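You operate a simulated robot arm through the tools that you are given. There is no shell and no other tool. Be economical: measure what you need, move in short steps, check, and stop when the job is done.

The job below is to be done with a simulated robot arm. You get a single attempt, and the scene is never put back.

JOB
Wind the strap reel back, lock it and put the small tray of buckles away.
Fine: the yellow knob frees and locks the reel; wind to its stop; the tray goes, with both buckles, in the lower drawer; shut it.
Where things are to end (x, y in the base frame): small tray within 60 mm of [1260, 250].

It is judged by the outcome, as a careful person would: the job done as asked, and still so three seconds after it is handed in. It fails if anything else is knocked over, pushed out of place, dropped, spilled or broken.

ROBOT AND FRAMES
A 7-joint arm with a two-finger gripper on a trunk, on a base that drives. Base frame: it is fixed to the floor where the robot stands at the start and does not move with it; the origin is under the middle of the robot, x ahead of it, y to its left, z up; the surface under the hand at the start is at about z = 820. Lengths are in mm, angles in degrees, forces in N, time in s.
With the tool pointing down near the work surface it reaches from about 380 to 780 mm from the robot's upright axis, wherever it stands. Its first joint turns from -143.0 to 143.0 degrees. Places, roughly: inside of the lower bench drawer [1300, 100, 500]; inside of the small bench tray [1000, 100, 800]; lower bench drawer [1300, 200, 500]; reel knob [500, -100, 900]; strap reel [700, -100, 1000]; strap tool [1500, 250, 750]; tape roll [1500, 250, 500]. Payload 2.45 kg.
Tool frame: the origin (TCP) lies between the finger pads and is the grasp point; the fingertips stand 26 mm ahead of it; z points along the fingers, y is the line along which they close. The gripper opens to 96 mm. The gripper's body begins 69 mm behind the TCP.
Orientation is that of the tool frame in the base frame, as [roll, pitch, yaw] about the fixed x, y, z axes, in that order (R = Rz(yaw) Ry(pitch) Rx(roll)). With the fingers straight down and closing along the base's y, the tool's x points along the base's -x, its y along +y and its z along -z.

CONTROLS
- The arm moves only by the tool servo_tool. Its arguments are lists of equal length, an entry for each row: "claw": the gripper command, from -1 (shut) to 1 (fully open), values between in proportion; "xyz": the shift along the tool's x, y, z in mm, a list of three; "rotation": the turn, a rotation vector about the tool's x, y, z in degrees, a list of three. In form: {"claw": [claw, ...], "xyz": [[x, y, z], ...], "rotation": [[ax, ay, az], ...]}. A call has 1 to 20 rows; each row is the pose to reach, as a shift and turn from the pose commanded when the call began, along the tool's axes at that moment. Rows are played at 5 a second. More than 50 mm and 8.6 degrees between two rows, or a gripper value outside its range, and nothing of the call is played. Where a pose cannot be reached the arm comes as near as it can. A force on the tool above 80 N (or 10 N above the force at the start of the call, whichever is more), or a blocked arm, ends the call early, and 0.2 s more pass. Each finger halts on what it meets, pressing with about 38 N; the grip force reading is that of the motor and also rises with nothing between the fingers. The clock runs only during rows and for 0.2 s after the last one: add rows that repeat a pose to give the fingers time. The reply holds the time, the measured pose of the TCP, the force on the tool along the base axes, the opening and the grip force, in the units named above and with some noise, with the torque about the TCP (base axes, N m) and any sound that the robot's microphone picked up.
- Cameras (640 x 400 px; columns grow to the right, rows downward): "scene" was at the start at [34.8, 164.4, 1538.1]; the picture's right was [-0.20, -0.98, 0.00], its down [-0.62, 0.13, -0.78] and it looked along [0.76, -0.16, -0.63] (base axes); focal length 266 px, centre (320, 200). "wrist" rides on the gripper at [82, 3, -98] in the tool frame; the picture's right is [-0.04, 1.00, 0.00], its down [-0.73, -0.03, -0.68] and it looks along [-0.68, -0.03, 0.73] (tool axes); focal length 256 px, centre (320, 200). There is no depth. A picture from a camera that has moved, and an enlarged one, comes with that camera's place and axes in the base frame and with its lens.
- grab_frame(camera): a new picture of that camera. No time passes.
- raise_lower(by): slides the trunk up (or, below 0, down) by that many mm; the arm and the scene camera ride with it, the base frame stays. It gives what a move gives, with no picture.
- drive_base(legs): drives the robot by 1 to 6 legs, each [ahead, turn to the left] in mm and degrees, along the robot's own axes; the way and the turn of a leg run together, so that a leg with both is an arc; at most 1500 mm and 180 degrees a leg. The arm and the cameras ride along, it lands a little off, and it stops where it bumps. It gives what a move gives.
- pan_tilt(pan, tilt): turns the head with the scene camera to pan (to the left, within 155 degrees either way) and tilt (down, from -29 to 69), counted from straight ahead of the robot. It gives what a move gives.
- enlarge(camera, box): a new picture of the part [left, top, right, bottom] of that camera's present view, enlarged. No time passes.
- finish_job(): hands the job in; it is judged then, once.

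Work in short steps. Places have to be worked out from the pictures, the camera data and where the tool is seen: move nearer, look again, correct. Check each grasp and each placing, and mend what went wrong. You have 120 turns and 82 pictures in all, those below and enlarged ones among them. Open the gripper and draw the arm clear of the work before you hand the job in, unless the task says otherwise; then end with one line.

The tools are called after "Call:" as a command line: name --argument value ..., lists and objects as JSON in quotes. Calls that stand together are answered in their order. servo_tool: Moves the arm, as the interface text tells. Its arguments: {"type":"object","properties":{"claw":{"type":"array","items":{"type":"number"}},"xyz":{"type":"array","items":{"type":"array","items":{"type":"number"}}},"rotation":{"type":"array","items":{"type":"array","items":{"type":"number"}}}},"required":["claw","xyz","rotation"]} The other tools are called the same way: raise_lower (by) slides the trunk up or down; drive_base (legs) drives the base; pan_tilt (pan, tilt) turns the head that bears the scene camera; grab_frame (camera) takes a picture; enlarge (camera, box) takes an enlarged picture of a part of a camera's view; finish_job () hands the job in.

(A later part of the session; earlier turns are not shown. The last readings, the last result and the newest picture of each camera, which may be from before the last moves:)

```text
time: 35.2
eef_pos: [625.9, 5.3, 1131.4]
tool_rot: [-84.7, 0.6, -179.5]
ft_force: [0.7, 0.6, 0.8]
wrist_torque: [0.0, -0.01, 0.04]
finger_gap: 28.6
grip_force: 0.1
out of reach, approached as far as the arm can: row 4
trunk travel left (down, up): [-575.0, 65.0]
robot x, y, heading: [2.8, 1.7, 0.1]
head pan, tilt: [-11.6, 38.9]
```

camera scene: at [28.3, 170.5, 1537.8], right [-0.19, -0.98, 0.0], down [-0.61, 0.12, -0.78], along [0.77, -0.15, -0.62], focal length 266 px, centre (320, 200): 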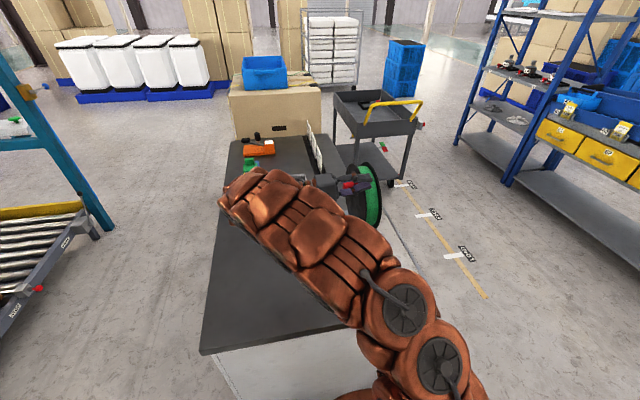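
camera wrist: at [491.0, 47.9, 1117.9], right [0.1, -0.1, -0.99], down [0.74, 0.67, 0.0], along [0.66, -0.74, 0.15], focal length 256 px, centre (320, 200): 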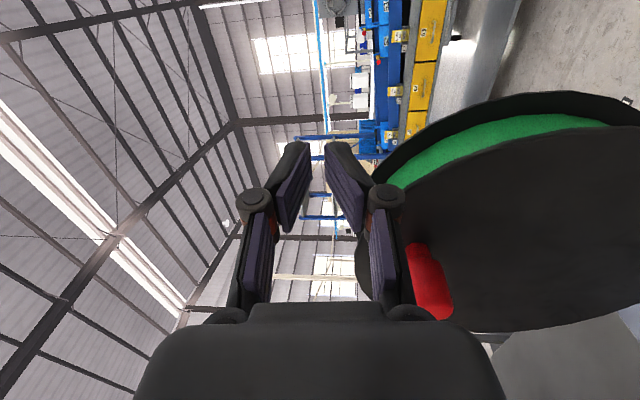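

From here the horizontal pose is near the reach limit. I'll tip the hand back to pointing down while drawing up and left, then regrip the handle from above with a slight tilt.

Call:
servo_tool --claw '[-0.4, -0.2, 0, 0, 0, 0, 0, 0, 0, 0, 0, 0]' --xyz '[[4, -8, -6], [8, -16, -12], [12, -24, -20], [18, -32, -28], [24, -38, -38], [30, -44, -48], [36, -48, -58], [42, -52, -68], [48, -55, -78], [54, -57, -88], [60, -59, -100], [66, -60, -110]]' --rotation '[[-8, 0, 0], [-16, 0, 0], [-24, 0, 0], [-32, 0, 0], [-40, 0, 0], [-48, 0, 0], [-56, 0, 0], [-64, 0, 0], [-72, 0, 0], [-80, 0, 0], [-88, 0, 0], [-95, 0, 0]]'

Call:
grab_frame --camera "scene"

```text
time: 37.8
eef_pos: [557.8, 121.6, 1180.3]
tool_rot: [-179.7, 0.7, -179.7]
ft_force: [0.4, -0.1, -0.4]
wrist_torque: [0.01, -0.01, 0.0]
finger_gap: 47.9
grip_force: 0.0
trunk travel left (down, up): [-575.0, 65.0]
robot x, y, heading: [-2.1, 1.9, 0.1]
head pan, tilt: [-11.6, 38.9]
```

```text
45 pictures are left
camera scene: at [34.5, 164.8, 1538.1], right [-0.19, -0.98, 0.0], down [-0.62, 0.12, -0.78], along [0.76, -0.15, -0.63], focal length 266 px, centre (320, 200)
```

scene: 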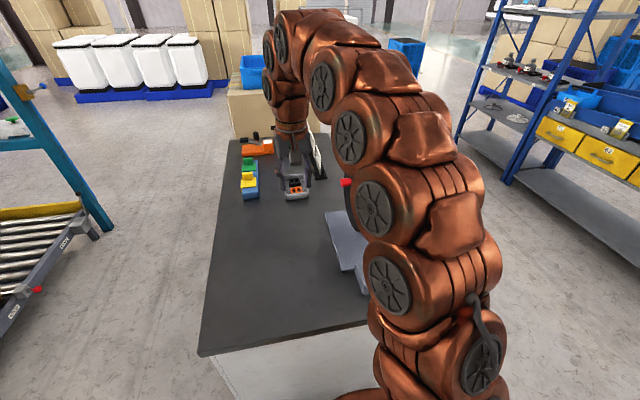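

All is intact. I'll yaw the hand +90° so the fingers close along x, and move it above the handle.

Call:
servo_tool --claw '[0.2, 0.2, 0.2, 0.2, 0.2, 0.2, 0.2, 0.2, 0.2, 0.2, 0.2, 0.2]' --xyz '[[-8, -7, -4], [-15, -13, -7], [-23, -20, -10], [-30, -27, -13], [-38, -33, -17], [-45, -40, -20], [-53, -47, -23], [-60, -53, -27], [-68, -60, -30], [-75, -67, -33], [-83, -73, -37], [-90, -80, -40]]' --rotation '[[0, 0, 7.5], [0, 0, 15], [0, 0, 22.5], [0, 0, 30], [0, 0, 37.5], [0, 0, 45], [0, 0, 52.5], [0, 0, 60], [0, 0, 67.5], [0, 0, 75], [0, 0, 82.5], [0, 0, 90]]'

Call:
servo_tool --claw '[0.2, 0.2, 0.2, 0.2]' --xyz '[[0, 0, 0], [0, 0, 0], [0, 0, 0], [0, 0, 0]]' --rotation '[[0, -7.5, 0], [0, -15, 0], [0, -22.5, 0], [0, -30, 0]]'

Call:
grab_frame --camera "wrist"

```text
time: 40.4
eef_pos: [618.4, 44.2, 1196.9]
tool_rot: [179.4, 0.4, 92.1]
ft_force: [1.1, 0.4, -0.6]
wrist_torque: [0.02, 0.08, 0.01]
finger_gap: 57.4
grip_force: 0.0
out of reach, approached as far as the arm can: row 9, 10, 11, 12
trunk travel left (down, up): [-575.0, 65.0]
robot x, y, heading: [0.9, -0.2, 0.6]
head pan, tilt: [-11.6, 38.9]
```

```text
time: 41.4
eef_pos: [617.6, 43.8, 1197.0]
tool_rot: [179.3, 30.4, 90.1]
ft_force: [0.8, -1.1, 0.7]
wrist_torque: [0.07, -0.01, -0.03]
finger_gap: 57.9
grip_force: 0.0
trunk travel left (down, up): [-575.0, 65.0]
robot x, y, heading: [-1.3, 1.1, 0.6]
head pan, tilt: [-11.6, 38.9]
```

```text
44 pictures are left
camera wrist: at [617.6, 163.2, 1242.4], right [1.0, -0.03, 0.03], down [-0.04, -0.29, 0.96], along [-0.02, -0.96, -0.29], focal length 256 px, centre (320, 200)
```

wrist: 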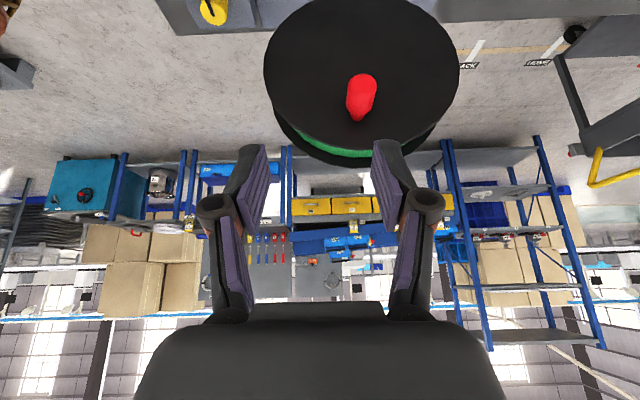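

The handle sits at about (655, -42, 1079). I'll approach it along the tool axis in two stages, starting with two thirds of the way.

Call:
servo_tool --claw '[0.2, 0.2, 0.2, 0.2]' --xyz '[[-3, 12, 20], [-6, 24, 45], [-9, 37, 70], [-11, 37, 90]]' --rotation '[[0, 0, 0], [0, 0, 0], [0, 0, 0], [0, 0, 0]]'

Call:
grab_frame --camera "wrist"

```text
time: 42.4
eef_pos: [656.8, -11.0, 1126.6]
tool_rot: [179.3, 30.3, 90.1]
ft_force: [0.8, -0.2, -0.4]
wrist_torque: [-0.02, 0.02, 0.01]
finger_gap: 57.4
grip_force: 0.0
trunk travel left (down, up): [-575.0, 65.0]
robot x, y, heading: [-3.1, -2.2, 0.5]
head pan, tilt: [-11.6, 38.9]
```

```text
43 pictures are left
camera wrist: at [656.2, 108.0, 1170.9], right [1.0, -0.03, 0.03], down [-0.04, -0.29, 0.96], along [-0.02, -0.96, -0.29], focal length 256 px, centre (320, 200)
```

wrist: 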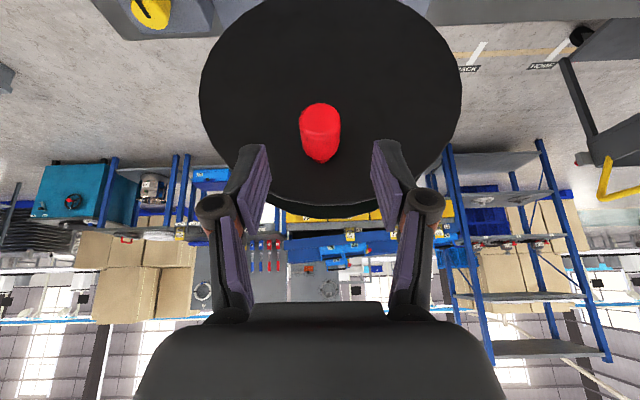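

The handle is centred between the fingers and its tip reads (655, -30, 1074). I'll advance 56 mm and grip.

Call:
servo_tool --claw '[0.2, 0.2, -0.2, -0.6, -0.7, -0.7, -0.7]' --xyz '[[2, -1, 30], [4, -1, 56], [4, -1, 56], [4, -1, 56], [4, -1, 56], [4, -1, 56], [4, -1, 56]]' --rotation '[[0, 0, 0], [0, 0, 0], [0, 0, 0], [0, 0, 0], [0, 0, 0], [0, 0, 0], [0, 0, 0]]'

Call:
enlarge --camera "wrist" --box '[180, 20, 460, 220]'

```text
time: 44.0
eef_pos: [655.4, -36.5, 1075.4]
tool_rot: [179.3, 30.3, 90.1]
ft_force: [0.2, -1.1, -2.1]
wrist_torque: [0.0, 0.04, -0.05]
finger_gap: 24.3
grip_force: 44.9
trunk travel left (down, up): [-575.0, 65.0]
robot x, y, heading: [-1.1, 1.6, 0.6]
head pan, tilt: [-11.6, 38.9]
```

```text
2.00 times, centred on (320, 120) of wrist
camera zoom: at [655.8, 82.6, 1120.7], right [1.0, -0.03, 0.03], down [-0.04, -0.29, 0.96], along [-0.02, -0.96, -0.29], focal length 512 px, centre (320, 360)
```

zoom: 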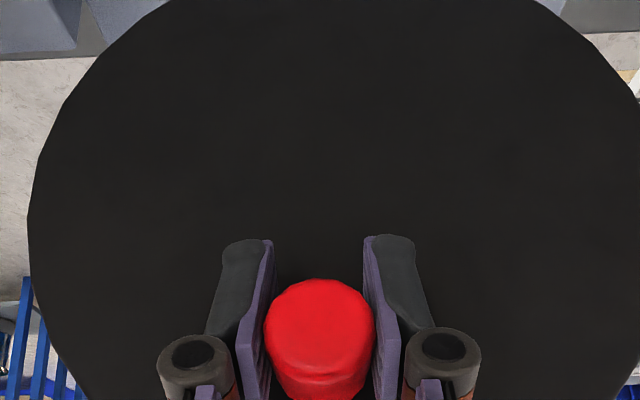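

The handle is gripped squarely. A refit circle gives centre (666, 1008.5) and r=68.5, so I'll wind clockwise through the first 100°.

Call:
servo_tool --claw '[-0.7, -0.7, -0.7, -0.7, -0.7, -0.7, -0.7, -0.7, -0.7, -0.7]' --xyz '[[-0.4, 10.5, -0.7], [0.1, 22.4, 0.2], [1.7, 33.9, 2.9], [4.2, 44.8, 7.3], [7.7, 54.5, 13.1], [11.9, 63, 20.5], [16.8, 69.8, 28.9], [22.3, 74.9, 38.3], [28.1, 78, 48.2], [34.1, 79, 58.5]]' --rotation '[[0, 0, 0], [0, 0, 0], [0, 0, 0], [0, 0, 0], [0, 0, 0], [0, 0, 0], [0, 0, 0], [0, 0, 0], [0, 0, 0], [0, 0, 0]]'

Call:
enlarge --camera "wrist" --box '[180, 20, 460, 220]'

```text
time: 46.2
eef_pos: [734.2, -35.3, 1009.2]
tool_rot: [179.1, 30.3, 90.2]
ft_force: [0.1, 5.1, 4.9]
wrist_torque: [0.03, 0.33, -0.22]
finger_gap: 24.0
grip_force: 44.8
trunk travel left (down, up): [-575.0, 65.0]
robot x, y, heading: [3.0, -0.4, 0.2]
head pan, tilt: [-11.6, 38.9]
```

```text
2.00 times, centred on (320, 120) of wrist
camera zoom: at [735.1, 85.5, 1053.2], right [1.0, -0.03, 0.03], down [-0.04, -0.29, 0.96], along [-0.02, -0.96, -0.29], focal length 512 px, centre (320, 360)
```

zoom: 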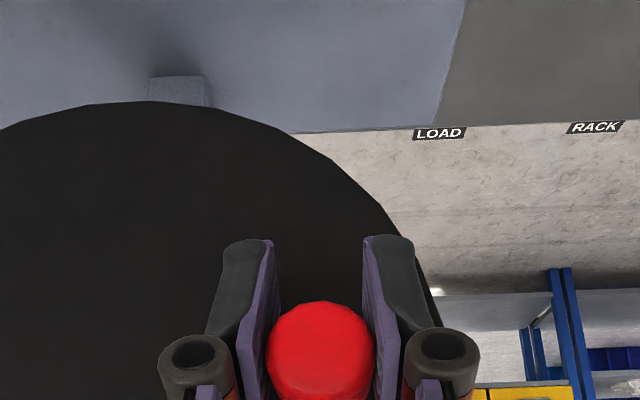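

Tracking is clean. I'll continue the arc through the bottom to about θ=-150.

Call:
servo_tool --claw '[-0.7, -0.7, -0.7, -0.7, -0.7, -0.7, -0.7, -0.7, -0.7, -0.7, -0.7, -0.7, -0.7, -0.7, -0.7]' --xyz '[[6, -1, 10.3], [11.8, -4.1, 20.2], [17.3, -9.2, 29.6], [22.2, -16, 38], [26.5, -24.5, 45.4], [29.9, -34.3, 51.2], [32.5, -45.1, 55.6], [34, -56.6, 58.3], [34.5, -68.5, 59.2], [34, -80.4, 58.3], [32.5, -91.9, 55.6], [29.9, -102.8, 51.2], [26.5, -112.5, 45.4], [22.2, -121, 38], [17.3, -127.8, 29.6]]' --rotation '[[0, 0, 0], [0, 0, 0], [0, 0, 0], [0, 0, 0], [0, 0, 0], [0, 0, 0], [0, 0, 0], [0, 0, 0], [0, 0, 0], [0, 0, 0], [0, 0, 0], [0, 0, 0], [0, 0, 0], [0, 0, 0], [0, 0, 0]]'

Call:
enlarge --camera "wrist" --box '[180, 20, 460, 220]'

```text
time: 49.4
eef_pos: [605.5, -36.1, 972.8]
tool_rot: [179.3, 30.4, 90.1]
ft_force: [1.4, -2.8, -1.0]
wrist_torque: [0.09, 0.07, 0.06]
finger_gap: 24.9
grip_force: 33.2
trunk travel left (down, up): [-575.0, 65.0]
robot x, y, heading: [-2.8, -2.6, 0.3]
head pan, tilt: [-11.6, 38.9]
```

```text
2.00 times, centred on (320, 120) of wrist
camera zoom: at [607.2, 83.8, 1018.8], right [1.0, -0.03, 0.03], down [-0.04, -0.29, 0.96], along [-0.02, -0.96, -0.29], focal length 512 px, centre (320, 360)
```

zoom: 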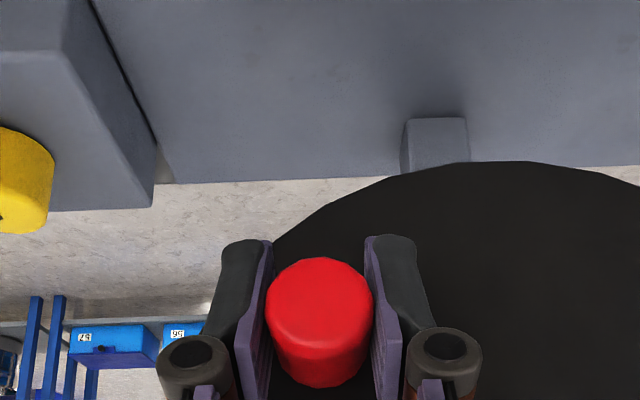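

The handle is still held, with a slight lag. I'll continue gently up to and a bit past the stop found earlier (about θ=-178).

Call:
servo_tool --claw '[-0.8, -0.8, -0.8, -0.8, -0.8]' --xyz '[[-5.5, -5.1, -9.4], [-11.3, -8.2, -19.4], [-17.3, -9, -29.6], [-21, -8.5, -36], [-24, -8, -41]]' --rotation '[[0, 0, 0], [0, 0, 0], [0, 0, 0], [0, 0, 0], [0, 0, 0]]'

Call:
enlarge --camera "wrist" --box '[180, 20, 460, 220]'

```text
time: 50.6
eef_pos: [596.1, -36.2, 1020.7]
tool_rot: [179.4, 30.2, 90.0]
ft_force: [-29.5, 1.0, -12.9]
wrist_torque: [0.2, 0.14, -0.43]
finger_gap: 29.2
grip_force: 14.7
trunk travel left (down, up): [-575.0, 65.0]
robot x, y, heading: [-3.2, 0.8, 0.3]
head pan, tilt: [-11.6, 38.9]
```

```text
2.00 times, centred on (320, 120) of wrist
camera zoom: at [597.6, 83.5, 1065.8], right [1.0, -0.03, 0.03], down [-0.04, -0.29, 0.96], along [-0.02, -0.96, -0.29], focal length 512 px, centre (320, 360)
```

zoom: 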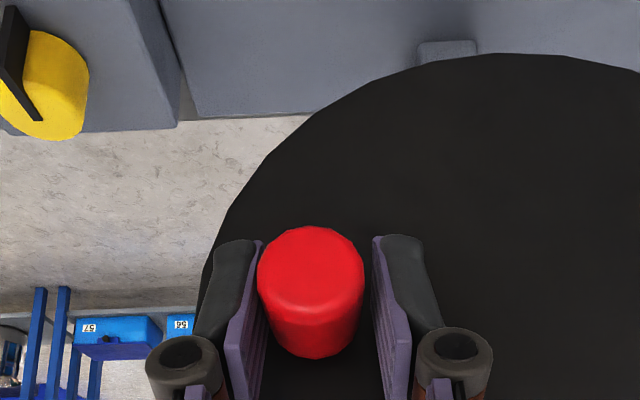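

The knob slipped down in the fingers while the reel held, so the wound stop is reached again (handle at about (596, 1007)). I'll open and retreat along the tool axis, then check the handle hasn't moved.

Call:
servo_tool --claw '[-0.2, 0.3, 0.3, 0.3, 0.3, 0.3, 0.3]' --xyz '[[0, 0, 0], [0, 0, 0], [0, 0, 0], [0, 0, -30], [0, 0, -70], [0, 0, -115], [0, 0, -150]]' --rotation '[[0, 0, 0], [0, 0, 0], [0, 0, 0], [0, 0, 0], [0, 0, 0], [0, 0, 0], [0, 0, 0]]'

Call:
grab_frame --camera "wrist"

```text
time: 52.2
eef_pos: [598.4, 40.4, 1148.8]
tool_rot: [179.5, 30.3, 90.1]
ft_force: [-0.1, -0.5, -0.2]
wrist_torque: [0.04, 0.04, 0.0]
finger_gap: 62.4
grip_force: 0.1
trunk travel left (down, up): [-575.0, 65.0]
robot x, y, heading: [1.8, -2.8, 0.7]
head pan, tilt: [-11.6, 38.9]
```

```text
38 pictures are left
camera wrist: at [597.6, 159.4, 1194.3], right [1.0, -0.03, 0.03], down [-0.04, -0.29, 0.96], along [-0.02, -0.96, -0.29], focal length 256 px, centre (320, 200)
```

wrist: 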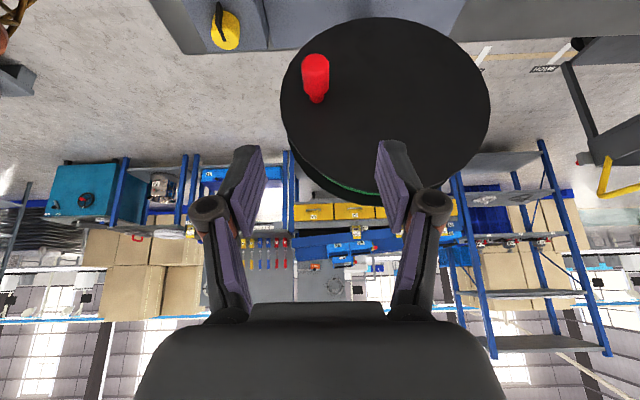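

The handle has stayed at the stop. Now to relock the knob: I'll untilt the hand and yaw it back toward the knob.

Call:
servo_tool --claw '[0.3, 0.3, 0.3, 0.3]' --xyz '[[-5, -15, -9], [-10, -30, -18], [-15, -45, -27], [-20, -60, -35]]' --rotation '[[0, 7.5, 0], [0, 15, 0], [0, 22.5, 0], [0, 30, 0]]'

Call:
servo_tool --claw '[0.3, 0.3, 0.3, 0.3, 0.3, 0.3, 0.3, 0.3, 0.3, 0.3, 0.3, 0.3]' --xyz '[[-3, -3, 0], [-5, -5, 0], [-8, -8, 0], [-10, -10, 0], [-13, -13, 0], [-15, -15, 0], [-18, -18, 0], [-20, -20, 0], [-23, -23, 0], [-25, -25, 0], [-28, -28, 0], [-30, -30, 0]]' --rotation '[[0, 0, -7.5], [0, 0, -15], [0, 0, -22.5], [0, 0, -30], [0, 0, -37.5], [0, 0, -45], [0, 0, -52.5], [0, 0, -60], [0, 0, -67.5], [0, 0, -75], [0, 0, -82.5], [0, 0, -90]]'

```text
time: 53.2
eef_pos: [537.2, 40.9, 1191.5]
tool_rot: [179.4, 0.3, 90.5]
ft_force: [-0.8, 0.3, 0.2]
wrist_torque: [0.0, 0.01, -0.01]
finger_gap: 62.2
grip_force: 0.1
trunk travel left (down, up): [-575.0, 65.0]
robot x, y, heading: [0.4, -2.3, 0.3]
head pan, tilt: [-11.6, 38.9]
```

```text
time: 55.8
eef_pos: [506.8, 9.0, 1188.5]
tool_rot: [-179.7, 0.7, -179.5]
ft_force: [0.7, 0.6, 0.6]
wrist_torque: [-0.02, -0.02, 0.0]
finger_gap: 62.5
grip_force: 0.1
trunk travel left (down, up): [-575.0, 65.0]
robot x, y, heading: [1.0, 3.7, 0.5]
head pan, tilt: [-11.6, 38.9]
```

Next I'll go over the knob with yaw -90.

Call:
servo_tool --claw '[0.3, 0.3, 0.3, 0.3, 0.3, 0.3, 0.3, 0.3, 0.3, 0.3, 0.3, 0.3]' --xyz '[[4, -8, 4], [8, -16, 8], [12, -24, 12], [16, -32, 16], [20, -40, 20], [24, -48, 30], [27, -58, 40], [27, -66, 52], [27, -74, 64], [27, -82, 76], [27, -90, 88], [27, -98, 98]]' --rotation '[[0, 0, -7.5], [0, 0, -15], [0, 0, -22.5], [0, 0, -30], [0, 0, -37.5], [0, 0, -45], [0, 0, -52.5], [0, 0, -60], [0, 0, -67.5], [0, 0, -75], [0, 0, -82.5], [0, 0, -90]]'

Call:
grab_frame --camera "wrist"

```text
time: 58.4
eef_pos: [480.9, -89.1, 1091.5]
tool_rot: [-179.4, -0.3, -89.5]
ft_force: [0.5, 1.2, -0.5]
wrist_torque: [-0.01, 0.04, -0.04]
finger_gap: 62.4
grip_force: 0.3
trunk travel left (down, up): [-575.0, 65.0]
robot x, y, heading: [-0.0, -2.8, 0.4]
head pan, tilt: [-11.6, 38.9]
```

```text
37 pictures are left
camera wrist: at [476.7, -170.4, 1191.9], right [-1.0, 0.03, -0.01], down [0.01, 0.74, 0.68], along [0.03, 0.68, -0.74], focal length 256 px, centre (320, 200)
```

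wrist: 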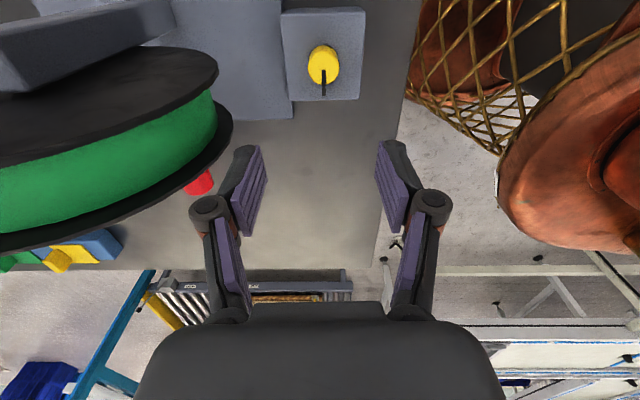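

The knob is under the hand at about (480, -91). I'll descend and grip it.

Call:
servo_tool --claw '[0.3, 0.3, 0.3, 0.3, 0.3, 0.3, 0, -0.4, -0.6, -0.6, -0.6]' --xyz '[[0, 0, 45], [0, 0, 90], [0, 0, 130], [0, 0, 160], [0, 0, 175], [0, 0, 181], [0, 0, 181], [0, 0, 181], [0, 0, 181], [0, 0, 181], [0, 0, 181]]' --rotation '[[0, 0, 0], [0, 0, 0], [0, 0, 0], [0, 0, 0], [0, 0, 0], [0, 0, 0], [0, 0, 0], [0, 0, 0], [0, 0, 0], [0, 0, 0], [0, 0, 0]]'

Call:
enlarge --camera "wrist" --box '[180, 0, 460, 240]'

```text
time: 60.8
eef_pos: [479.1, -90.8, 910.9]
tool_rot: [-179.6, -0.4, -89.6]
ft_force: [-32.2, -0.7, 2.7]
wrist_torque: [-0.15, 0.96, 0.06]
finger_gap: 32.7
grip_force: 45.1
trunk travel left (down, up): [-575.0, 65.0]
robot x, y, heading: [-1.9, 0.4, 0.2]
head pan, tilt: [-11.6, 38.9]
```

```text
1.67 times, centred on (320, 120) of wrist
camera zoom: at [475.2, -173.4, 1010.4], right [-1.0, 0.03, -0.01], down [0.02, 0.74, 0.68], along [0.03, 0.68, -0.74], focal length 427 px, centre (320, 333)
```

zoom: 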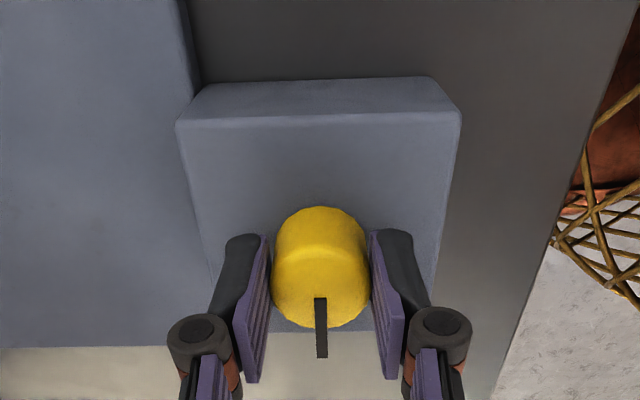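

The knob is gripped, with a slight side load, so I'll shift 2 mm and turn it clockwise back to its locked position with a little overtravel.

Call:
servo_tool --claw '[-0.6, -0.6, -0.6, -0.6, -0.6, -0.6, -0.6, -0.6, -0.6, -0.6, -0.6, -0.6, -0.6, -0.6, -0.6, -0.6]' --xyz '[[0, 2, 0], [0, 2, 0], [0, 2, 0], [0, 2, 0], [0, 2, 0], [0, 2, 0], [0, 2, 0], [0, 2, 0], [0, 2, 0], [0, 2, 0], [0, 2, 0], [0, 2, 0], [0, 2, 0], [0, 2, 0], [0, 2, 0], [0, 2, 0]]' --rotation '[[0, 0, 0], [0, 0, 7], [0, 0, 14], [0, 0, 21], [0, 0, 28], [0, 0, 35], [0, 0, 42], [0, 0, 49], [0, 0, 56], [0, 0, 63], [0, 0, 70], [0, 0, 77], [0, 0, 84], [0, 0, 91], [0, 0, 97], [0, 0, 102]]'

Call:
enlarge --camera "wrist" --box '[180, 0, 460, 240]'

```text
time: 64.2
eef_pos: [482.6, -88.2, 912.3]
tool_rot: [-179.9, 0.9, 168.3]
ft_force: [7.9, 8.5, 11.6]
wrist_torque: [0.29, -0.24, 0.13]
finger_gap: 33.1
grip_force: 20.7
trunk travel left (down, up): [-575.0, 65.0]
robot x, y, heading: [0.0, -1.6, 0.3]
head pan, tilt: [-11.6, 38.9]
```

```text
1.67 times, centred on (320, 120) of wrist
camera zoom: at [400.9, -70.0, 1010.1], right [0.24, 0.97, 0.0], down [0.7, -0.17, 0.69], along [0.67, -0.17, -0.72], focal length 427 px, centre (320, 333)
```

zoom: 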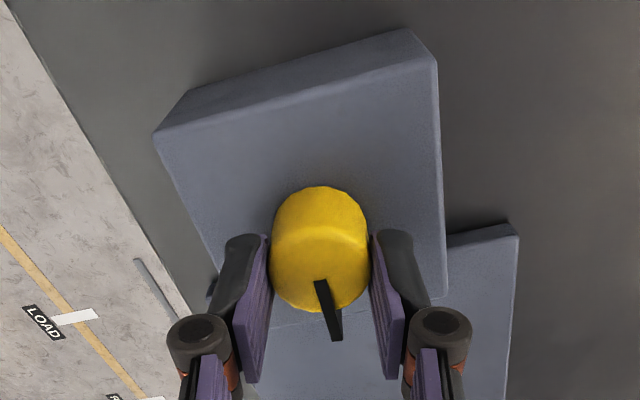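

The pointer is back toward +x, the original locked position, with the fingers slipping at its stop. I'll release, rise and verify.

Call:
servo_tool --claw '[-0.1, 0.3, 0.3, 0.3, 0.3, 0.3, 0.3, 0.3]' --xyz '[[0, 0, 0], [0, 0, 0], [0, 0, -25], [0, 0, -60], [0, 0, -105], [0, 0, -150], [0, 0, -195], [0, 0, -240]]' --rotation '[[0, 0, 0], [0, 0, 0], [0, 0, 0], [0, 0, 0], [0, 0, -3], [0, 0, -6], [0, 0, -9], [0, 0, -12]]'

Call:
enlarge --camera "wrist" --box '[240, 0, 440, 140]'

Call:
grab_frame --camera "scene"

```text
time: 66.0
eef_pos: [478.3, -88.4, 1152.4]
tool_rot: [-179.7, 0.6, -179.5]
ft_force: [-0.6, 0.0, 0.4]
wrist_torque: [0.0, 0.0, -0.01]
finger_gap: 62.2
grip_force: 0.0
trunk travel left (down, up): [-575.0, 65.0]
robot x, y, heading: [3.6, 1.0, 0.4]
head pan, tilt: [-11.6, 38.9]
```

```text
2.86 times, centred on (340, 70) of wrist
camera zoom: at [395.0, -86.7, 1251.7], right [0.03, 1.0, -0.01], down [0.73, -0.02, 0.69], along [0.69, -0.03, -0.73], focal length 731 px, centre (263, 571)
```

zoom: 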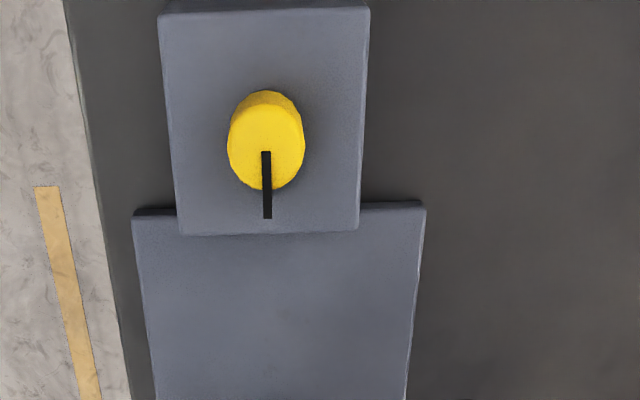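

```text
33 pictures are left
camera scene: at [34.6, 164.6, 1538.1], right [-0.19, -0.98, 0.0], down [-0.62, 0.12, -0.78], along [0.76, -0.15, -0.63], focal length 266 px, centre (320, 200)
```

scene: 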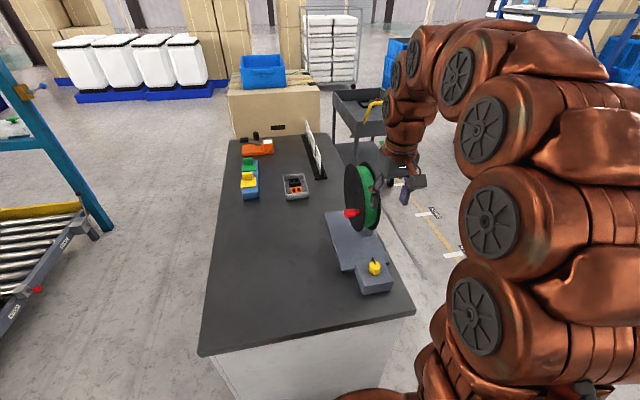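

The reel is wound and locked. The tray is near (995, 88), and the drawer must be in the bench's left side (face at y≈400). I'll pan left to see the aisle before driving there.

Call:
pan_tilt --pan 50 --tilt 35

Call:
grab_frame --camera "scene"

```text
time: 67.3
eef_pos: [479.1, -87.9, 1152.0]
tool_rot: [-179.6, 0.6, -179.6]
ft_force: [-0.6, 0.0, -0.4]
wrist_torque: [-0.01, -0.02, -0.03]
finger_gap: 62.2
grip_force: 0.0
trunk travel left (down, up): [-575.0, 65.0]
robot x, y, heading: [2.5, 1.5, 0.1]
head pan, tilt: [50.0, 35.0]
```

```text
32 pictures are left
camera scene: at [6.6, 249.0, 1544.0], right [0.77, -0.64, 0.0], down [-0.37, -0.44, -0.82], along [0.52, 0.63, -0.57], focal length 266 px, centre (320, 200)
```

scene: 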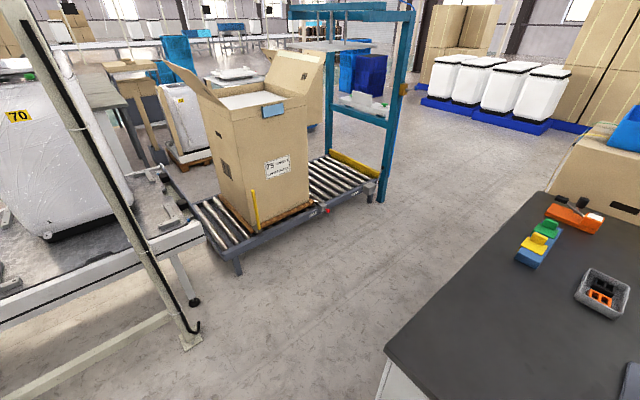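

The aisle on the left is wide (the conveyor edge is at y≈1500). I'll turn right, back up into the aisle, then turn and go alongside the bench, which keeps the arm clear.

Call:
drive_base --legs '[[0, -90], [-790, 0], [0, 90], [750, 0]]'

Call:
pan_tilt --pan -55 --tilt 42

Call:
grab_frame --camera "scene"

```text
time: 82.8
eef_pos: [1213.3, 740.3, 1152.3]
tool_rot: [-179.7, 0.6, -177.5]
ft_force: [-0.4, -0.2, -0.2]
wrist_torque: [-0.03, 0.01, 0.02]
finger_gap: 62.3
grip_force: 0.1
trunk travel left (down, up): [-575.0, 65.0]
robot x, y, heading: [730.4, 814.5, 2.4]
head pan, tilt: [50.0, 35.0]
```

```text
time: 84.6
eef_pos: [1213.5, 741.0, 1152.5]
tool_rot: [-179.7, 0.5, -177.4]
ft_force: [0.4, -0.7, 0.7]
wrist_torque: [0.02, 0.0, 0.0]
finger_gap: 62.3
grip_force: 0.0
trunk travel left (down, up): [-575.0, 65.0]
robot x, y, heading: [730.7, 815.0, 2.6]
head pan, tilt: [-55.0, 42.0]
```

```text
31 pictures are left
camera scene: at [726.3, 925.6, 1533.5], right [-0.79, -0.61, 0.0], down [-0.41, 0.53, -0.74], along [0.45, -0.59, -0.67], focal length 266 px, centre (320, 200)
```

scene: 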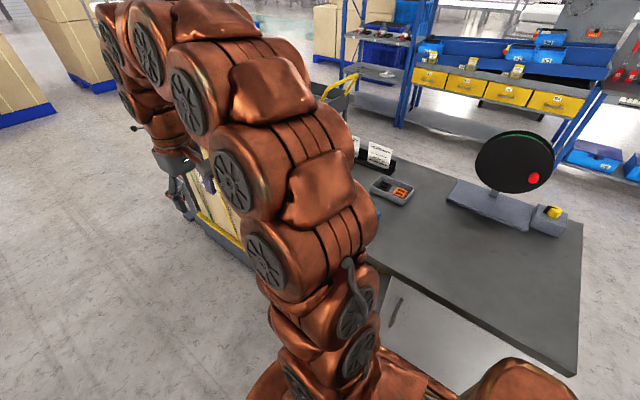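

The arm blocks the view of the drawers. I'll turn the robot to face the bench so that the drawer area lies left of the arm, and look again.

Call:
drive_base --legs '[[0, -92]]'

Call:
pan_tilt --pan 50 --tilt 42

Call:
grab_frame --camera "scene"

```text
time: 88.9
eef_pos: [645.6, 334.2, 1152.9]
tool_rot: [-179.8, 0.6, 90.7]
ft_force: [0.1, -0.2, 0.7]
wrist_torque: [-0.01, 0.01, 0.01]
finger_gap: 62.4
grip_force: 0.1
trunk travel left (down, up): [-575.0, 65.0]
robot x, y, heading: [730.8, 811.1, -89.4]
head pan, tilt: [-55.0, 42.0]
```

```text
time: 90.7
eef_pos: [646.0, 333.6, 1151.6]
tool_rot: [-179.7, 0.5, 90.7]
ft_force: [0.1, 0.3, -0.6]
wrist_torque: [0.02, 0.0, -0.02]
finger_gap: 62.3
grip_force: 0.1
trunk travel left (down, up): [-575.0, 65.0]
robot x, y, heading: [728.5, 814.8, -89.5]
head pan, tilt: [50.0, 42.0]
```

```text
30 pictures are left
camera scene: at [979.0, 811.4, 1533.5], right [-0.63, -0.77, 0.0], down [-0.52, 0.42, -0.74], along [0.57, -0.47, -0.67], focal length 266 px, centre (320, 200)
```

scene: 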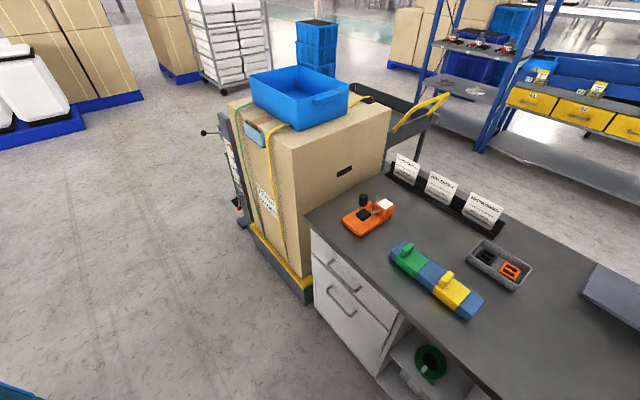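

This is a clear view: a lower drawer with a handle near (1327, ~420, 480), an upper drawer, and an open shelf with the tape roll. I'll enlarge the drawer fronts and the tray.

Call:
enlarge --camera "scene" --box '[290, 200, 450, 400]'

Call:
enlarge --camera "scene" --box '[380, 210, 560, 330]'

```text
2.00 times, centred on (370, 300) of scene
camera zoom: at [979.0, 811.4, 1533.5], right [-0.63, -0.77, 0.0], down [-0.52, 0.42, -0.74], along [0.57, -0.47, -0.67], focal length 532 px, centre (220, 0)
```

zoom: 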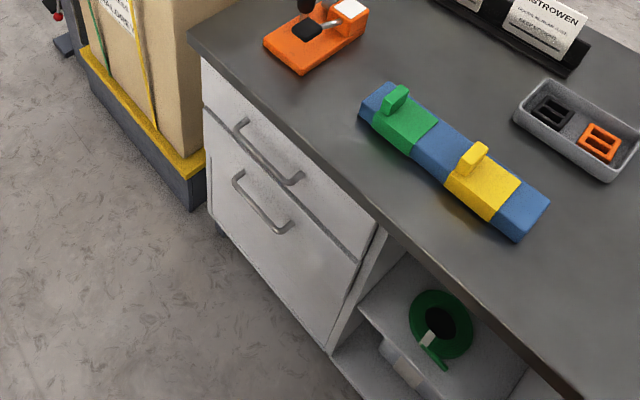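

```text
3.33 times, centred on (470, 270) of scene
camera zoom: at [979.0, 811.4, 1533.5], right [-0.63, -0.77, 0.0], down [-0.52, 0.42, -0.74], along [0.57, -0.47, -0.67], focal length 886 px, centre (-180, -33)
```

zoom: 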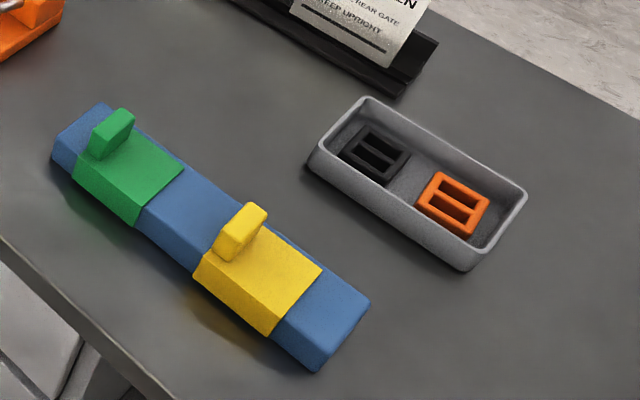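

The tray is about 140×118 mm, centred near (999, 100). The drawer handle bar spans x≈1240 to 1382. I'll stand at about (780, 770), heading -41°, where the tray and drawer are both in reach while the drawer stays clear of the base.

Call:
drive_base --legs '[[0, 48.5], [66, 0]]'

```text
time: 94.0
eef_pos: [1089.0, 391.5, 1152.6]
tool_rot: [-179.8, 0.7, 139.8]
ft_force: [0.5, 0.4, 0.3]
wrist_torque: [0.0, -0.02, -0.03]
finger_gap: 62.4
grip_force: 0.1
trunk travel left (down, up): [-575.0, 65.0]
robot x, y, heading: [781.8, 770.1, -40.4]
head pan, tilt: [50.0, 42.0]
```

Next I'll move the hand out over the aisle in front of the drawers and square its yaw, before lowering the trunk.

Call:
servo_tool --claw '[0.3, 0.3, 0.3, 0.3, 0.3, 0.3, 0.3, 0.3]' --xyz '[[10, 34, 5], [20, 67, 10], [31, 101, 15], [41, 134, 20], [51, 168, 25], [61, 201, 30], [71, 235, 40], [82, 268, 50]]' --rotation '[[0, 0, -5], [0, 0, -10], [0, 0, -15], [0, 0, -20], [0, 0, -25], [0, 0, -30], [0, 0, -35], [0, 0, -40]]'

Call:
raise_lower --by -450

```text
time: 95.8
eef_pos: [1197.5, 647.8, 1100.2]
tool_rot: [-179.4, 0.1, 179.9]
ft_force: [-0.4, -0.1, -0.2]
wrist_torque: [0.03, 0.01, 0.02]
finger_gap: 62.5
grip_force: 0.1
trunk travel left (down, up): [-575.0, 65.0]
robot x, y, heading: [784.7, 768.2, -40.2]
head pan, tilt: [50.0, 42.0]
```

```text
refused: -450 is not a number from -400 to 400
```

I'll lower the trunk by 400, then tip the tool to point at the drawer front.

Call:
raise_lower --by -400

Call:
servo_tool --claw '[0.3, 0.3, 0.3, 0.3, 0.3, 0.3, 0.3, 0.3, 0.3, 0.3, 0.3, 0.3]' --xyz '[[-8, -1, 10], [-16, -2, 20], [-24, -4, 30], [-32, -6, 40], [-40, -8, 50], [-48, -10, 60], [-56, -12, 70], [-64, -14, 80], [-72, -15, 90], [-80, -16, 100], [-88, -18, 110], [-95, -20, 120]]' --rotation '[[7.5, 0, 0], [15, 0, 0], [22.5, 0, 0], [30, 0, 0], [37.5, 0, 0], [45, 0, 0], [52.5, 0, 0], [60, 0, 0], [67.5, 0, 0], [75, 0, 0], [82.5, 0, 0], [90, 0, 0]]'

Call:
grab_frame --camera "wrist"

```text
time: 99.6
eef_pos: [1197.6, 647.0, 702.4]
tool_rot: [-179.4, 0.3, 179.8]
ft_force: [-0.2, 0.1, -1.2]
wrist_torque: [0.0, -0.02, 0.01]
finger_gap: 62.4
grip_force: 0.0
trunk travel left (down, up): [-175.0, 465.0]
robot x, y, heading: [785.2, 768.7, -40.2]
head pan, tilt: [50.0, 42.0]
```

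```text
time: 102.2
eef_pos: [1292.5, 625.6, 582.4]
tool_rot: [-89.2, 0.2, 179.8]
ft_force: [-0.5, -0.2, 0.7]
wrist_torque: [-0.02, 0.0, 0.0]
finger_gap: 62.5
grip_force: 0.1
trunk travel left (down, up): [-175.0, 465.0]
robot x, y, heading: [782.7, 771.8, -40.4]
head pan, tilt: [50.0, 42.0]
```

```text
27 pictures are left
camera wrist: at [1210.8, 722.8, 579.1], right [0.05, -0.01, -1.0], down [0.74, 0.68, 0.02], along [0.68, -0.74, 0.04], focal length 256 px, centre (320, 200)
```

wrist: 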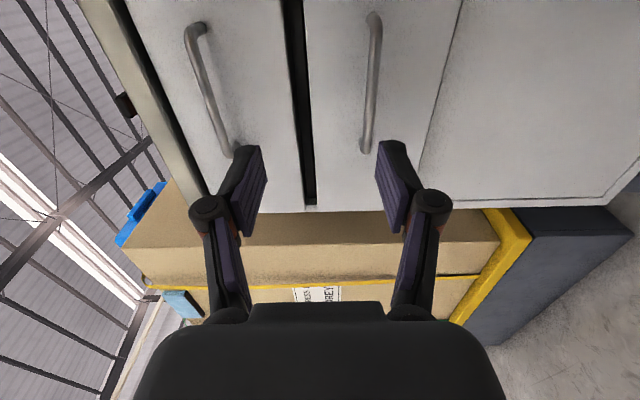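

The handle is at about (1311, 428, 533). I'll align with it, advance most of the way and check.

Call:
servo_tool --claw '[0.3, 0.3, 0.3, 0.3, 0.3]' --xyz '[[-9, 25, 20], [-19, 49, 50], [-19, 49, 85], [-19, 49, 115], [-19, 49, 130]]' --rotation '[[0, 0, 0], [0, 0, 0], [0, 0, 0], [0, 0, 0], [0, 0, 0]]'

Call:
grab_frame --camera "wrist"

```text
time: 103.4
eef_pos: [1312.2, 494.5, 534.4]
tool_rot: [-89.4, 0.3, 179.8]
ft_force: [0.8, -0.3, 0.0]
wrist_torque: [-0.01, 0.01, -0.03]
finger_gap: 62.5
grip_force: 0.0
trunk travel left (down, up): [-175.0, 465.0]
robot x, y, heading: [783.9, 768.5, -40.4]
head pan, tilt: [50.0, 42.0]
```

```text
26 pictures are left
camera wrist: at [1230.0, 592.3, 530.9], right [0.05, -0.01, -1.0], down [0.74, 0.68, 0.03], along [0.68, -0.74, 0.04], focal length 256 px, centre (320, 200)
```

wrist: 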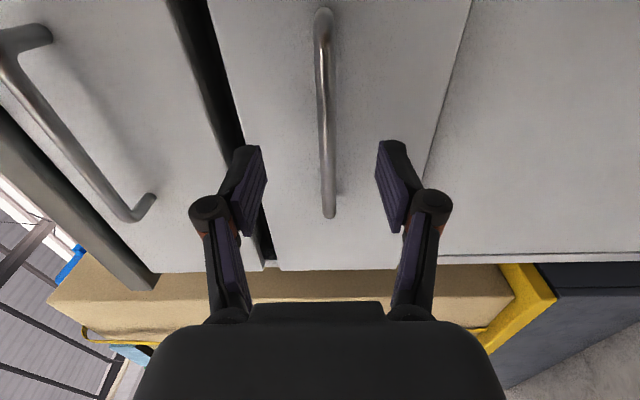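

Aligned at z≈533. I'll advance 60 mm and close on the bar.

Call:
servo_tool --claw '[0.3, 0.3, 0.3, -0.2, -0.6, -1, -1, -1]' --xyz '[[0, 1, 30], [0, 1, 50], [0, 1, 60], [0, 1, 60], [0, 1, 60], [0, 1, 60], [0, 1, 60], [0, 1, 60]]' --rotation '[[0, 0, 0], [0, 0, 0], [0, 0, 0], [0, 0, 0], [0, 0, 0], [0, 0, 0], [0, 0, 0], [0, 0, 0]]'

Call:
grab_frame --camera "wrist"

```text
time: 105.2
eef_pos: [1311.9, 434.0, 528.8]
tool_rot: [-89.7, 0.1, 179.9]
ft_force: [-4.7, 0.0, -42.8]
wrist_torque: [-0.12, 0.11, 0.82]
finger_gap: 10.4
grip_force: 37.6
trunk travel left (down, up): [-175.0, 465.0]
robot x, y, heading: [786.9, 771.3, -40.4]
head pan, tilt: [50.0, 42.0]
```

```text
25 pictures are left
camera wrist: at [1230.0, 531.8, 527.7], right [0.04, 0.0, -1.0], down [0.74, 0.68, 0.03], along [0.68, -0.74, 0.03], focal length 256 px, centre (320, 200)
```

wrist: 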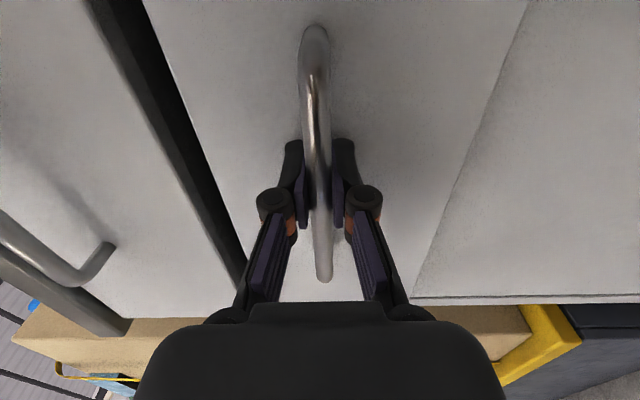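

The bar is gripped. I'll ease down 3 mm to relieve the vertical load, then pull the drawer out.

Call:
servo_tool --claw '[-1, -1, -1, -1, -1, -1, -1, -1]' --xyz '[[0, 3, 0], [0, 3, -10], [0, 3, -25], [0, 3, -45], [0, 3, -65], [0, 3, -85], [0, 3, -105], [0, 3, -125]]' --rotation '[[0, 0, 0], [0, 0, 0], [0, 0, 0], [0, 0, 0], [0, 0, 0], [0, 0, 0], [0, 0, 0], [0, 0, 0]]'

Call:
servo_tool --claw '[-1, -1, -1, -1, -1, -1]' --xyz '[[0, 0, -20], [0, 0, -40], [0, 0, -60], [0, 0, -80], [0, 0, -100], [0, 0, -115]]' --rotation '[[0, 0, 0], [0, 0, 0], [0, 0, 0], [0, 0, 0], [0, 0, 0], [0, 0, 0]]'

Call:
grab_frame --camera "scene"

```text
time: 107.0
eef_pos: [1311.8, 559.2, 530.3]
tool_rot: [-89.3, 0.2, 179.7]
ft_force: [-12.2, -0.2, -16.3]
wrist_torque: [-0.05, 0.23, 0.59]
finger_gap: 10.3
grip_force: 37.9
trunk travel left (down, up): [-175.0, 465.0]
robot x, y, heading: [784.6, 770.8, -40.3]
head pan, tilt: [50.0, 42.0]
```

```text
time: 108.4
eef_pos: [1312.2, 674.0, 529.9]
tool_rot: [-89.4, 0.3, 179.6]
ft_force: [-27.6, 0.4, -4.2]
wrist_torque: [-0.03, 0.28, -0.01]
finger_gap: 10.2
grip_force: 37.5
trunk travel left (down, up): [-175.0, 465.0]
robot x, y, heading: [780.2, 768.0, -40.4]
head pan, tilt: [50.0, 42.0]
```

```text
24 pictures are left
camera scene: at [945.6, 954.3, 1133.7], right [0.17, -0.99, 0.0], down [-0.66, -0.11, -0.74], along [0.73, 0.13, -0.67], focal length 266 px, centre (320, 200)
```

scene: 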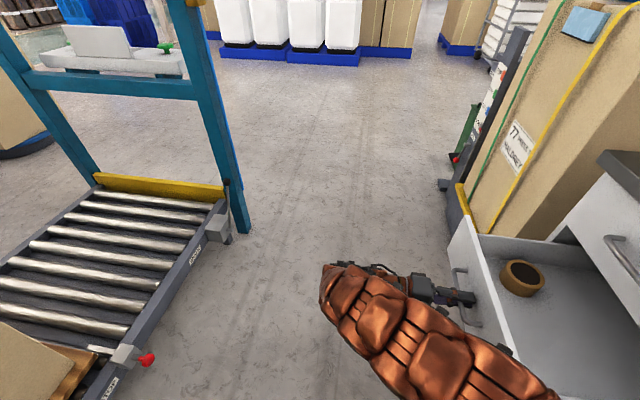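

The drawer is open by 240 mm, with a brown tape roll in its far corner to keep clear of. I'll release the bar, back off and raise the trunk.

Call:
servo_tool --claw '[-0.6, -0.3, -0.3, -0.3, -0.3]' --xyz '[[0, 0, 0], [0, 0, 0], [0, 0, -20], [0, 0, -40], [0, 0, -55]]' --rotation '[[0, 0, 0], [0, 0, 0], [0, 0, 0], [0, 0, 0], [0, 0, 0]]'

Call:
grab_frame --camera "wrist"

```text
time: 109.6
eef_pos: [1312.6, 730.9, 529.3]
tool_rot: [-89.3, 0.3, 179.8]
ft_force: [-1.0, 0.2, -0.1]
wrist_torque: [0.03, 0.0, -0.01]
finger_gap: 33.7
grip_force: 0.0
trunk travel left (down, up): [-175.0, 465.0]
robot x, y, heading: [784.8, 769.6, -40.2]
head pan, tilt: [50.0, 42.0]
```

```text
23 pictures are left
camera wrist: at [1230.3, 828.4, 525.4], right [0.05, -0.01, -1.0], down [0.74, 0.68, 0.03], along [0.68, -0.74, 0.04], focal length 256 px, centre (320, 200)
```

wrist: 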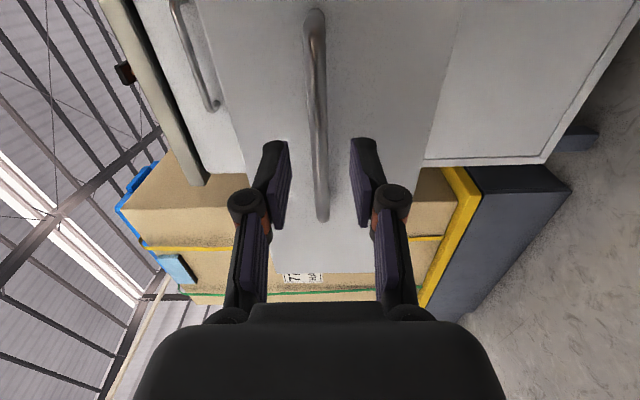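

The hand is clear of the handle. I'll raise the trunk and tip the hand back to vertical in the aisle.

Call:
raise_lower --by 400

Call:
servo_tool --claw '[0, 0, 0.3, 0.3, 0.3, 0.3, 0.3, 0.3, 0.3, 0.3, 0.3, 0.3]' --xyz '[[8, -15, 2], [17, -30, 4], [25, -45, 6], [33, -60, 8], [42, -75, 10], [50, -90, 12], [58, -105, 14], [67, -120, 16], [75, -135, 18], [83, -150, 20], [92, -165, 25], [100, -180, 30]]' --rotation '[[-7.5, 0, 0], [-15, 0, 0], [-22.5, 0, 0], [-30, 0, 0], [-37.5, 0, 0], [-45, 0, 0], [-52.5, 0, 0], [-60, 0, 0], [-67.5, 0, 0], [-75, 0, 0], [-82.5, 0, 0], [-90, 0, 0]]'

```text
time: 113.4
eef_pos: [1312.3, 730.7, 928.7]
tool_rot: [-89.3, 0.3, 179.9]
ft_force: [-0.3, 0.3, 0.0]
wrist_torque: [0.03, 0.01, 0.02]
finger_gap: 33.6
grip_force: 0.0
trunk travel left (down, up): [-575.0, 65.0]
robot x, y, heading: [781.7, 766.0, -40.4]
head pan, tilt: [50.0, 42.0]
```

```text
time: 116.0
eef_pos: [1212.5, 703.5, 1108.3]
tool_rot: [-179.5, 0.3, 179.8]
ft_force: [-0.3, 0.5, 0.1]
wrist_torque: [-0.01, -0.01, 0.03]
finger_gap: 62.5
grip_force: 0.1
trunk travel left (down, up): [-575.0, 65.0]
robot x, y, heading: [784.9, 769.8, -40.4]
head pan, tilt: [50.0, 42.0]
```

I'll move over the tray's +y wall at about (999, 160).

Call:
servo_tool --claw '[0.3, 0.3, 0.3, 0.3, 0.3, 0.3, 0.3, 0.3, 0.3, 0.3, 0.3, 0.3, 0.3]' --xyz '[[16, -42, 1], [33, -84, 2], [49, -126, 3], [66, -168, 5], [82, -210, 8], [98, -252, 12], [115, -293, 16], [131, -335, 20], [147, -377, 25], [164, -419, 30], [180, -461, 40], [197, -503, 50], [213, -543, 60]]' --rotation '[[0, 0, 0], [0, 0, 0], [0, 0, 0], [0, 0, 0], [0, 0, 0], [0, 0, 0], [0, 0, 0], [0, 0, 0], [0, 0, 0], [0, 0, 0], [0, 0, 0], [0, 0, 0], [0, 0, 0]]'

Call:
grab_frame --camera "wrist"

```text
time: 118.8
eef_pos: [998.0, 158.4, 1052.5]
tool_rot: [-179.2, 0.3, 179.9]
ft_force: [0.4, 0.4, 0.7]
wrist_torque: [-0.05, -0.02, 0.02]
finger_gap: 62.5
grip_force: 0.1
trunk travel left (down, up): [-575.0, 65.0]
robot x, y, heading: [781.6, 769.7, -40.3]
head pan, tilt: [50.0, 42.0]
```

```text
22 pictures are left
camera wrist: at [915.1, 162.3, 1151.7], right [0.04, 1.0, -0.01], down [0.73, -0.02, 0.68], along [0.68, -0.04, -0.73], focal length 256 px, centre (320, 200)
```

wrist: 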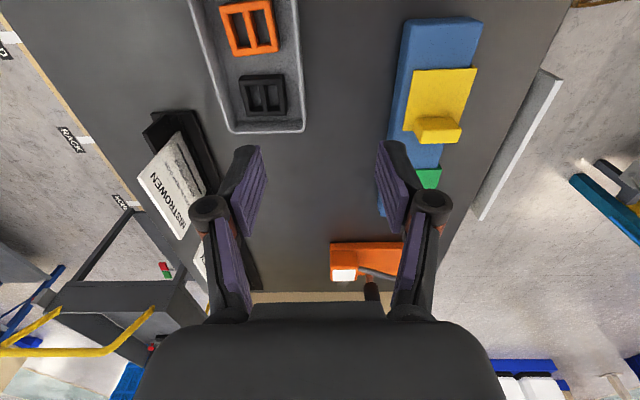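

The tray's +y wall appears at y≈131, and its rim may be lower than I assumed. I'll shift there and descend partway to measure again.

Call:
servo_tool --claw '[0.1, 0, 0]' --xyz '[[0, -14, 40], [0, -28, 80], [0, -28, 120]]' --rotation '[[0, 0, 0], [0, 0, 0], [0, 0, 0]]'

Call:
grab_frame --camera "wrist"

```text
time: 119.6
eef_pos: [996.4, 129.5, 932.5]
tool_rot: [-179.3, 0.2, 179.8]
ft_force: [0.7, 0.1, -0.2]
wrist_torque: [-0.01, -0.03, -0.01]
finger_gap: 47.9
grip_force: 0.0
trunk travel left (down, up): [-575.0, 65.0]
robot x, y, heading: [785.7, 768.6, -40.1]
head pan, tilt: [50.0, 42.0]
```

```text
21 pictures are left
camera wrist: at [913.6, 133.1, 1031.0], right [0.04, 1.0, -0.01], down [0.73, -0.02, 0.68], along [0.68, -0.04, -0.73], focal length 256 px, centre (320, 200)
```

wrist: 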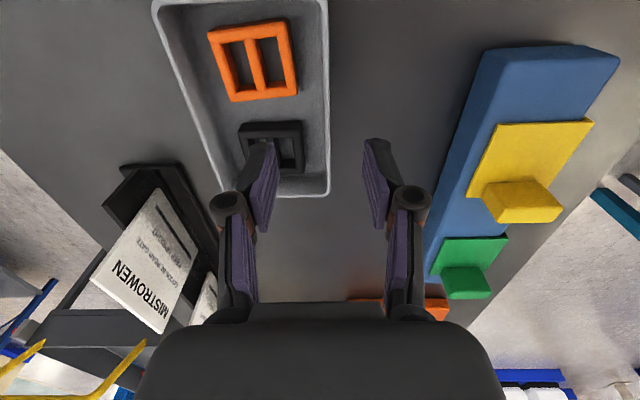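

Triangulated, the rim is at z≈844 with the wall's outer face at y≈131, and the tray spans x 930 to 1078 and y 31 to 131. I'll narrow the fingers, go astride the wall between the two buckles and look before closing.

Call:
servo_tool --claw '[-0.4, -0.5, -0.5, -0.5, -0.5]' --xyz '[[-7, -0.5, 20], [-7, -0.5, 40], [-7, -0.5, 52], [-7, -0.5, 52], [-7, -0.5, 56]]' --rotation '[[0, 0, 0], [0, 0, 0], [0, 0, 0], [0, 0, 0], [0, 0, 0]]'

Call:
enlarge --camera "wrist" --box '[180, 0, 460, 220]'

```text
time: 120.8
eef_pos: [1004.2, 129.3, 878.2]
tool_rot: [-179.3, 0.3, 179.7]
ft_force: [0.5, -1.0, 0.1]
wrist_torque: [0.02, -0.03, -0.03]
finger_gap: 24.1
grip_force: 0.2
trunk travel left (down, up): [-575.0, 65.0]
robot x, y, heading: [786.2, 769.4, -40.0]
head pan, tilt: [50.0, 42.0]
```

```text
1.82 times, centred on (320, 110) of wrist
camera zoom: at [920.9, 133.4, 976.6], right [0.04, 1.0, -0.01], down [0.73, -0.02, 0.68], along [0.68, -0.04, -0.73], focal length 465 px, centre (320, 364)
```

zoom: 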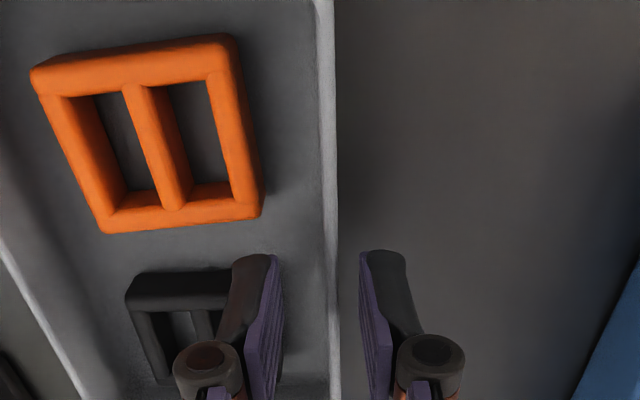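

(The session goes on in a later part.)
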